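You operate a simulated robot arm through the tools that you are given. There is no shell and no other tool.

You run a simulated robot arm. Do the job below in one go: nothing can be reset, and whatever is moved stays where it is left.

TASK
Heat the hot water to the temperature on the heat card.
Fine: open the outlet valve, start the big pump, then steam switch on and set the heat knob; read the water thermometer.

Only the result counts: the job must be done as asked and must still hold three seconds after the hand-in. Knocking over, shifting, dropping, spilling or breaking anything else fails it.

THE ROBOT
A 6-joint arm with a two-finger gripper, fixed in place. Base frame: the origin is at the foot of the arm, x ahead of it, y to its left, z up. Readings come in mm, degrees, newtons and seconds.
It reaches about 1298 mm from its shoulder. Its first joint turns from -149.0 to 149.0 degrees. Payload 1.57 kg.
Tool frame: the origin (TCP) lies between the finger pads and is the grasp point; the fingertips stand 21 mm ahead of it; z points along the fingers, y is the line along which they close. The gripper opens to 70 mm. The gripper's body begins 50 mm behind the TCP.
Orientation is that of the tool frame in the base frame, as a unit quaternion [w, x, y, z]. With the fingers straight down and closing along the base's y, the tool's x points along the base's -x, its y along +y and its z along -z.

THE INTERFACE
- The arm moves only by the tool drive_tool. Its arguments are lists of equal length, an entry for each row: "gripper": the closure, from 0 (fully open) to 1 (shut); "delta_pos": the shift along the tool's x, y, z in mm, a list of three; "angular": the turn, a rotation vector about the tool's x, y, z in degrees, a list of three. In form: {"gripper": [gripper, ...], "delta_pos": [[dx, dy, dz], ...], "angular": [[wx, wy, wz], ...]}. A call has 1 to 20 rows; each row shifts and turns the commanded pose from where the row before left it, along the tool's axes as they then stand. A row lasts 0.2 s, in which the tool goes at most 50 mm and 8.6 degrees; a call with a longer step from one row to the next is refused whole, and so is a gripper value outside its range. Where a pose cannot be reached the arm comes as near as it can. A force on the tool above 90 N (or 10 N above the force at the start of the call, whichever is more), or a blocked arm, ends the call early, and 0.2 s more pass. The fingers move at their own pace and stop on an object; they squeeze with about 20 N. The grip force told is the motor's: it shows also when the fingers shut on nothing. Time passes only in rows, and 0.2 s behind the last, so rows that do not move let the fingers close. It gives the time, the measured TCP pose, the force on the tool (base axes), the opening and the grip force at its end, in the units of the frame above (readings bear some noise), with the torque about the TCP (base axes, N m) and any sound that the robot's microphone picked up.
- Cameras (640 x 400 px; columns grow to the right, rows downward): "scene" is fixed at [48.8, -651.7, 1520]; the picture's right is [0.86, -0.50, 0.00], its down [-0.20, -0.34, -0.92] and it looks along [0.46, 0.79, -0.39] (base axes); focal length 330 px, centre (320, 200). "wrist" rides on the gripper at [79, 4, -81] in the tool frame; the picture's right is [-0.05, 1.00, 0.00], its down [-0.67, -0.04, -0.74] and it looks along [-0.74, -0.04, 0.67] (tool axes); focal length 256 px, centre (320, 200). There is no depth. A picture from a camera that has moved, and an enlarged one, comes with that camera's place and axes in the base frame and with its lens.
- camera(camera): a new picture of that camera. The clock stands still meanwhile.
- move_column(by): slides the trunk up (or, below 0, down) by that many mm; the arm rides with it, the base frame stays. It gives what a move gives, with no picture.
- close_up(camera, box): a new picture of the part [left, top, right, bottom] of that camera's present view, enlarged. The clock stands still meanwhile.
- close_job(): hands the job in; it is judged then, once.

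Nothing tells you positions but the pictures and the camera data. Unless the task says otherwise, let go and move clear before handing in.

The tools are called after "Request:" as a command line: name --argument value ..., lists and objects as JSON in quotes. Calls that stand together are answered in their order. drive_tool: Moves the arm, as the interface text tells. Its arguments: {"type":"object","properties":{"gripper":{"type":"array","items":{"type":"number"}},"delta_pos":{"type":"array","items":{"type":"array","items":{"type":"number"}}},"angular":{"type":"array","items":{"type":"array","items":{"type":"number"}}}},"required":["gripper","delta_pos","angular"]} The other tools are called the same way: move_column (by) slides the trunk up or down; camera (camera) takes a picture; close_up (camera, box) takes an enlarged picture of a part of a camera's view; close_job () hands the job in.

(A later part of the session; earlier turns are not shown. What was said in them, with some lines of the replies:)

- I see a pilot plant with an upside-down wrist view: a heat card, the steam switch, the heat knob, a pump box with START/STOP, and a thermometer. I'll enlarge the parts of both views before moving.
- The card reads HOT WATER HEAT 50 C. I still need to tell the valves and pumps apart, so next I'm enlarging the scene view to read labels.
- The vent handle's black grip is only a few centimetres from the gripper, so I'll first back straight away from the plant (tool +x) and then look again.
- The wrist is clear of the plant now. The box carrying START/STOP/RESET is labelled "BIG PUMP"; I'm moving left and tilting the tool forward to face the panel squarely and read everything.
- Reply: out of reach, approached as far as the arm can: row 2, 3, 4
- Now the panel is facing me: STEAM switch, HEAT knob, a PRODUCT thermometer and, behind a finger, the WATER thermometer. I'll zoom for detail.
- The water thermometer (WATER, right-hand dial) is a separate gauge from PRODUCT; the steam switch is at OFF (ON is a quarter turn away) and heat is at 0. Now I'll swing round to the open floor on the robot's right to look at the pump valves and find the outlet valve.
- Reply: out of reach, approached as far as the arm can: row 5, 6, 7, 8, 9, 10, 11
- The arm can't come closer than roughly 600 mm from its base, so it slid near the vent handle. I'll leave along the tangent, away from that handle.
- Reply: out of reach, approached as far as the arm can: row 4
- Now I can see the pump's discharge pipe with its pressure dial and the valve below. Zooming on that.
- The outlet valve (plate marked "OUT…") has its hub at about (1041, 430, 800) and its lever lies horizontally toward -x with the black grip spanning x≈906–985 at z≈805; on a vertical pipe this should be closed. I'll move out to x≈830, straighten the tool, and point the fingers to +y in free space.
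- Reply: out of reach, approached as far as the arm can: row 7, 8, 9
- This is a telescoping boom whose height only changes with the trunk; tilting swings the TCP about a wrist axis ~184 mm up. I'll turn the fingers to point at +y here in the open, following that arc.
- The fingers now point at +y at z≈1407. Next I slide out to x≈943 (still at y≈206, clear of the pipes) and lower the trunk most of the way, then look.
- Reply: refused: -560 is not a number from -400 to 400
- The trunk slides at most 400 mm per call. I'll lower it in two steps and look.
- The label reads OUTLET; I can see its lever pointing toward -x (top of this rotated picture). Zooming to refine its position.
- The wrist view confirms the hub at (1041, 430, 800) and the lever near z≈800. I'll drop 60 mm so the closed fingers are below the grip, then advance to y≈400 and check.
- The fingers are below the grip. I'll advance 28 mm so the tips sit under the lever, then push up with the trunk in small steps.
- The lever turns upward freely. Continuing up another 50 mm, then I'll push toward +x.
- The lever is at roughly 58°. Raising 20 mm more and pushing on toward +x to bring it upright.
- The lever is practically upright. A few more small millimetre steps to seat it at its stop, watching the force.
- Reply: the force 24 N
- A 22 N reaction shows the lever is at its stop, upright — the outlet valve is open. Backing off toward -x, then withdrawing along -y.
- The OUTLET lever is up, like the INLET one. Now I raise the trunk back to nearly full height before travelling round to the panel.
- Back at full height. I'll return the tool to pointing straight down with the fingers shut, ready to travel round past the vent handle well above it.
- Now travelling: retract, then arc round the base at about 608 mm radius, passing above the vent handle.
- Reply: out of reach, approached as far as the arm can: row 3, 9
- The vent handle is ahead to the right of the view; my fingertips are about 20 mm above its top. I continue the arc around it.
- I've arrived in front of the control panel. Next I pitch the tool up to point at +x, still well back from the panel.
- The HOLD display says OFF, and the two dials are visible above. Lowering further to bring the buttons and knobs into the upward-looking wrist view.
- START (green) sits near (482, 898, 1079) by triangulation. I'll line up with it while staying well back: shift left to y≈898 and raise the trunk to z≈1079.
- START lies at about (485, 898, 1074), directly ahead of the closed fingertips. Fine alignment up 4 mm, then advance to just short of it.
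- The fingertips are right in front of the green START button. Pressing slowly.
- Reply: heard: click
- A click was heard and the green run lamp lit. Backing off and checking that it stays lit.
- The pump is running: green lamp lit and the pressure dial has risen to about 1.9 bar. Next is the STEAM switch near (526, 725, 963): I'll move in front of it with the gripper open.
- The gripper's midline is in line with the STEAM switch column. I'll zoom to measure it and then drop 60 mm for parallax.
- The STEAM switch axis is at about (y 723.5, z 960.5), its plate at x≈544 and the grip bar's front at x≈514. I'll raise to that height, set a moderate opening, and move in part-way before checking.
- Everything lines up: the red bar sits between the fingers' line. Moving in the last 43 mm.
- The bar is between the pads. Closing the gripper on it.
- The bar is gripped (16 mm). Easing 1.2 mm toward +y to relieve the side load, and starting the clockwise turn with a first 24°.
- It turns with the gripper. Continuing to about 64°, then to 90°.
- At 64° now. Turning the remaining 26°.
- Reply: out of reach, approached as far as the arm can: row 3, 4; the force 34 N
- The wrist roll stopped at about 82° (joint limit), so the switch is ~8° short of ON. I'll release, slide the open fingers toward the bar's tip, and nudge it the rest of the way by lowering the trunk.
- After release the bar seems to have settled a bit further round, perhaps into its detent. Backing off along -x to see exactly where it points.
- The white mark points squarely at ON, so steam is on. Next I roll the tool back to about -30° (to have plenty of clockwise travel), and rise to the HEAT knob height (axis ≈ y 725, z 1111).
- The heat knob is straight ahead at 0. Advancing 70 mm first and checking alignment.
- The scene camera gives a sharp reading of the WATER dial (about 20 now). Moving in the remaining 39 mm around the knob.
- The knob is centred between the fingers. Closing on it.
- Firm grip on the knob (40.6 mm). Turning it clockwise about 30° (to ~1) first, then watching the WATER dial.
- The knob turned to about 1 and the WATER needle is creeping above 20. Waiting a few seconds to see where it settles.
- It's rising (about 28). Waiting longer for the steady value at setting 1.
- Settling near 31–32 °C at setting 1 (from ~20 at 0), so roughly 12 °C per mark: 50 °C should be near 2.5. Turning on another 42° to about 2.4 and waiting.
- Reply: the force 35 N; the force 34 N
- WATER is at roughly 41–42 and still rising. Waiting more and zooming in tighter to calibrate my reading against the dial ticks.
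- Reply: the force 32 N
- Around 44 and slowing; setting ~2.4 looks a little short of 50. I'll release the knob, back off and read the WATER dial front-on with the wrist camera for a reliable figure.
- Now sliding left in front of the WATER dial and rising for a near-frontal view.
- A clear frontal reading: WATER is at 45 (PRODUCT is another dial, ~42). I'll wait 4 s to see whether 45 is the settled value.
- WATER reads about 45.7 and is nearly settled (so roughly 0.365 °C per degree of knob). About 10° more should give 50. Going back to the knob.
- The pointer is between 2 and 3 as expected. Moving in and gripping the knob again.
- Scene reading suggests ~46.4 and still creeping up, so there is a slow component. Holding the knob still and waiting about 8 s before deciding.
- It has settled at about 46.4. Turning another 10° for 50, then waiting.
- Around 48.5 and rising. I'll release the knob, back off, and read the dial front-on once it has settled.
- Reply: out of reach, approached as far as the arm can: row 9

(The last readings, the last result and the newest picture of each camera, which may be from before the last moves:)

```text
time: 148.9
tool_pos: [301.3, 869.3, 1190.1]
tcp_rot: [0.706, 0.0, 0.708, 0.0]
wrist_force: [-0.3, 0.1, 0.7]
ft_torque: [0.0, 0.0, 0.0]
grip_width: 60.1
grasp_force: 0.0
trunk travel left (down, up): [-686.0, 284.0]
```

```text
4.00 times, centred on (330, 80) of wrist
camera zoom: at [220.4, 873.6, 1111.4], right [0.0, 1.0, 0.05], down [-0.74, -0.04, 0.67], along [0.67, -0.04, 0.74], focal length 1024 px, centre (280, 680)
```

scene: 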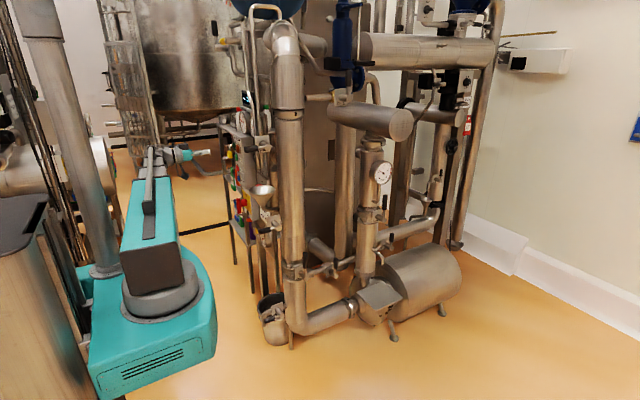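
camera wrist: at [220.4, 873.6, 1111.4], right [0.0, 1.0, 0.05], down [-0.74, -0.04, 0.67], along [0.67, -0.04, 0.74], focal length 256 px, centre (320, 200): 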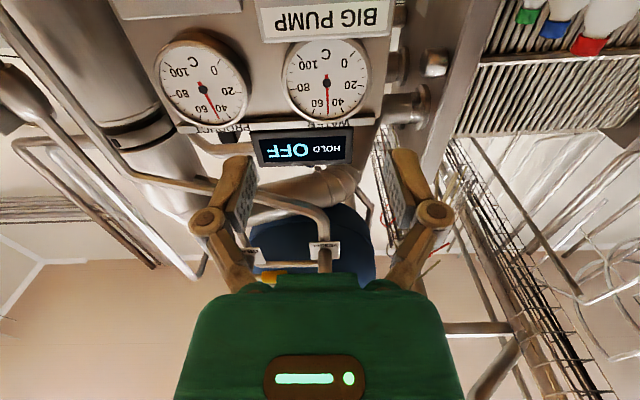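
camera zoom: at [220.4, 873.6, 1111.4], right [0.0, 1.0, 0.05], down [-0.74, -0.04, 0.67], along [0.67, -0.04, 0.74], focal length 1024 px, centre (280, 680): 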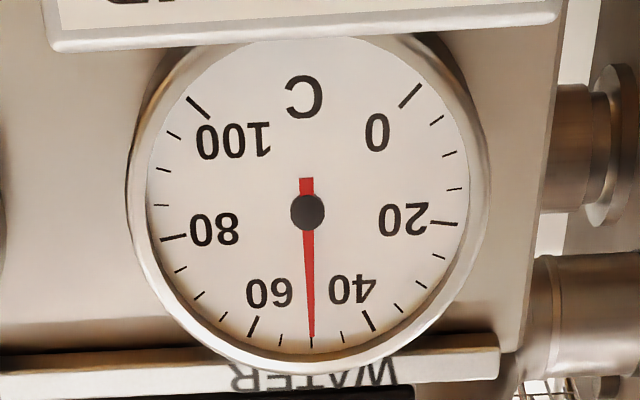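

The WATER needle is right at the 50 tick. I'll wait another 8 s to verify it holds.

Request:
drive_tool --gripper '[0.14, 0.14, 0.14, 0.14, 0.14, 0.14, 0.14, 0.14, 0.14, 0.14, 0.14, 0.14, 0.14, 0.14, 0.14, 0.14, 0.14, 0.14, 0.14, 0.14]' --delta_pos '[[0, 0, 0], [0, 0, 0], [0, 0, 0], [0, 0, 0], [0, 0, 0], [0, 0, 0], [0, 0, 0], [0, 0, 0], [0, 0, 0], [0, 0, 0], [0, 0, 0], [0, 0, 0], [0, 0, 0], [0, 0, 0], [0, 0, 0], [0, 0, 0], [0, 0, 0], [0, 0, 0], [0, 0, 0], [0, 0, 0]]' --angular '[[0, 0, 0], [0, 0, 0], [0, 0, 0], [0, 0, 0], [0, 0, 0], [0, 0, 0], [0, 0, 0], [0, 0, 0], [0, 0, 0], [0, 0, 0], [0, 0, 0], [0, 0, 0], [0, 0, 0], [0, 0, 0], [0, 0, 0], [0, 0, 0], [0, 0, 0], [0, 0, 0], [0, 0, 0], [0, 0, 0]]'

Request:
drive_tool --gripper '[0.14, 0.14, 0.14, 0.14, 0.14, 0.14, 0.14, 0.14, 0.14, 0.14, 0.14, 0.14, 0.14, 0.14, 0.14, 0.14, 0.14, 0.14, 0.14, 0.14]' --delta_pos '[[0, 0, 0], [0, 0, 0], [0, 0, 0], [0, 0, 0], [0, 0, 0], [0, 0, 0], [0, 0, 0], [0, 0, 0], [0, 0, 0], [0, 0, 0], [0, 0, 0], [0, 0, 0], [0, 0, 0], [0, 0, 0], [0, 0, 0], [0, 0, 0], [0, 0, 0], [0, 0, 0], [0, 0, 0], [0, 0, 0]]' --angular '[[0, 0, 0], [0, 0, 0], [0, 0, 0], [0, 0, 0], [0, 0, 0], [0, 0, 0], [0, 0, 0], [0, 0, 0], [0, 0, 0], [0, 0, 0], [0, 0, 0], [0, 0, 0], [0, 0, 0], [0, 0, 0], [0, 0, 0], [0, 0, 0], [0, 0, 0], [0, 0, 0], [0, 0, 0], [0, 0, 0]]'

Request:
close_up --camera "wrist" --box '[275, 30, 385, 130]'

Request:
camera --camera "scene"

Request:
close_up --camera "scene" --box '[220, 110, 290, 180]'

Request:
close_up --camera "scene" --box '[340, 140, 440, 240]'

```text
time: 153.1
tool_pos: [302.5, 869.8, 1190.4]
tcp_rot: [0.706, 0.0, 0.708, 0.0]
wrist_force: [0.7, -0.4, 0.2]
ft_torque: [0.04, 0.04, 0.02]
grip_width: 60.2
grasp_force: 0.1
trunk travel left (down, up): [-686.0, 284.0]
```

```text
time: 157.3
tool_pos: [302.6, 869.7, 1190.0]
tcp_rot: [0.706, -0.001, 0.708, 0.0]
wrist_force: [0.1, -0.2, -0.1]
ft_torque: [0.02, 0.0, 0.0]
grip_width: 60.2
grasp_force: 0.0
trunk travel left (down, up): [-686.0, 284.0]
```

```text
4.00 times, centred on (330, 80) of wrist
camera zoom: at [220.4, 873.6, 1111.4], right [0.0, 1.0, 0.05], down [-0.74, -0.04, 0.67], along [0.67, -0.04, 0.74], focal length 1024 px, centre (280, 680)
```

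zoom: 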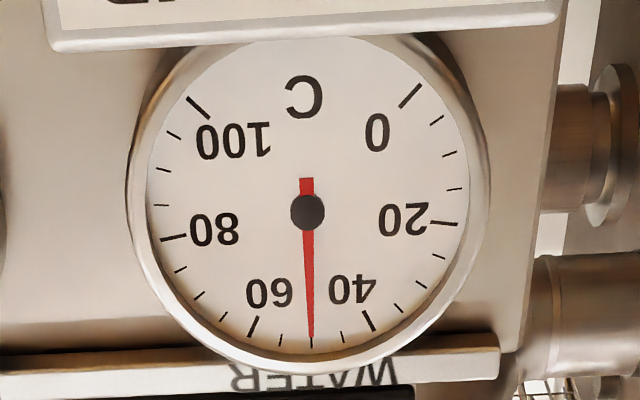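

```text
taken
```

scene: 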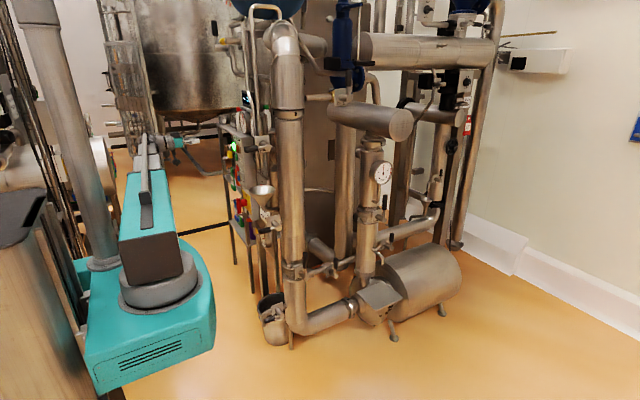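

```text
5.71 times, centred on (255, 145) of scene
camera zoom: at [48.8, -651.7, 1520.0], right [0.86, -0.5, 0.0], down [-0.2, -0.34, -0.92], along [0.46, 0.79, -0.39], focal length 1889 px, centre (691, 514)
```

zoom: 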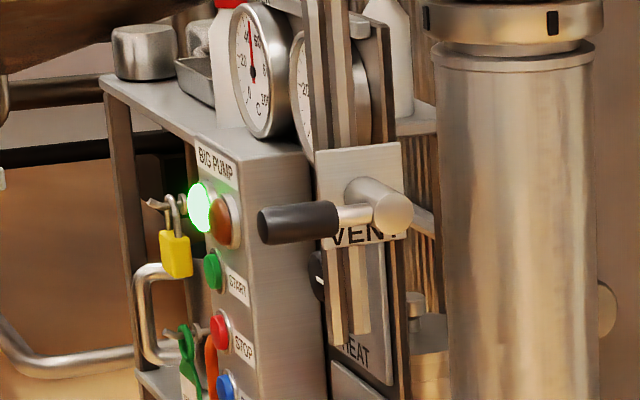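

```text
4.00 times, centred on (390, 190) of scene
camera zoom: at [48.8, -651.7, 1520.0], right [0.86, -0.5, 0.0], down [-0.2, -0.34, -0.92], along [0.46, 0.79, -0.39], focal length 1322 px, centre (40, 240)
```

zoom: 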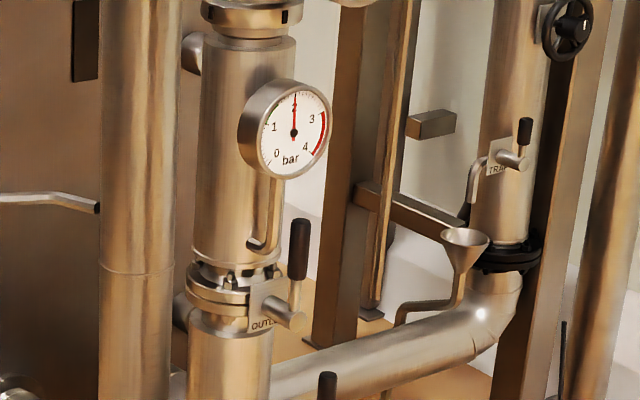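

WATER stayed at 50 °C for about 8 s after my previous reading. The outlet lever is up, the pump lamp is lit at about 2 bar, steam is on, and the gripper is released and well clear of the panel. Handing in.

Request:
close_job

```text
The job is handed in.
```

The hot water is at 50 °C, the temperature on the heat card, and I've handed the job in. The water thermometer read 50 front-on and still did about 8 seconds later, just before I handed in.

- **Outlet valve:** the lever is upright against its stop, so the valve is open.
- **Big pump:** it is running, with its green lamp lit and the pressure dial at about 2 bar.
- **Steam switch:** it points at ON. The wrist ran out of roll about 8° short, but after I let go the switch sat at ON.
- **Heat knob:** it is set a little below 3. I set it in steps, letting the water thermometer settle each time.

I moved nothing else on the plant. The gripper is open and clear of the panel.
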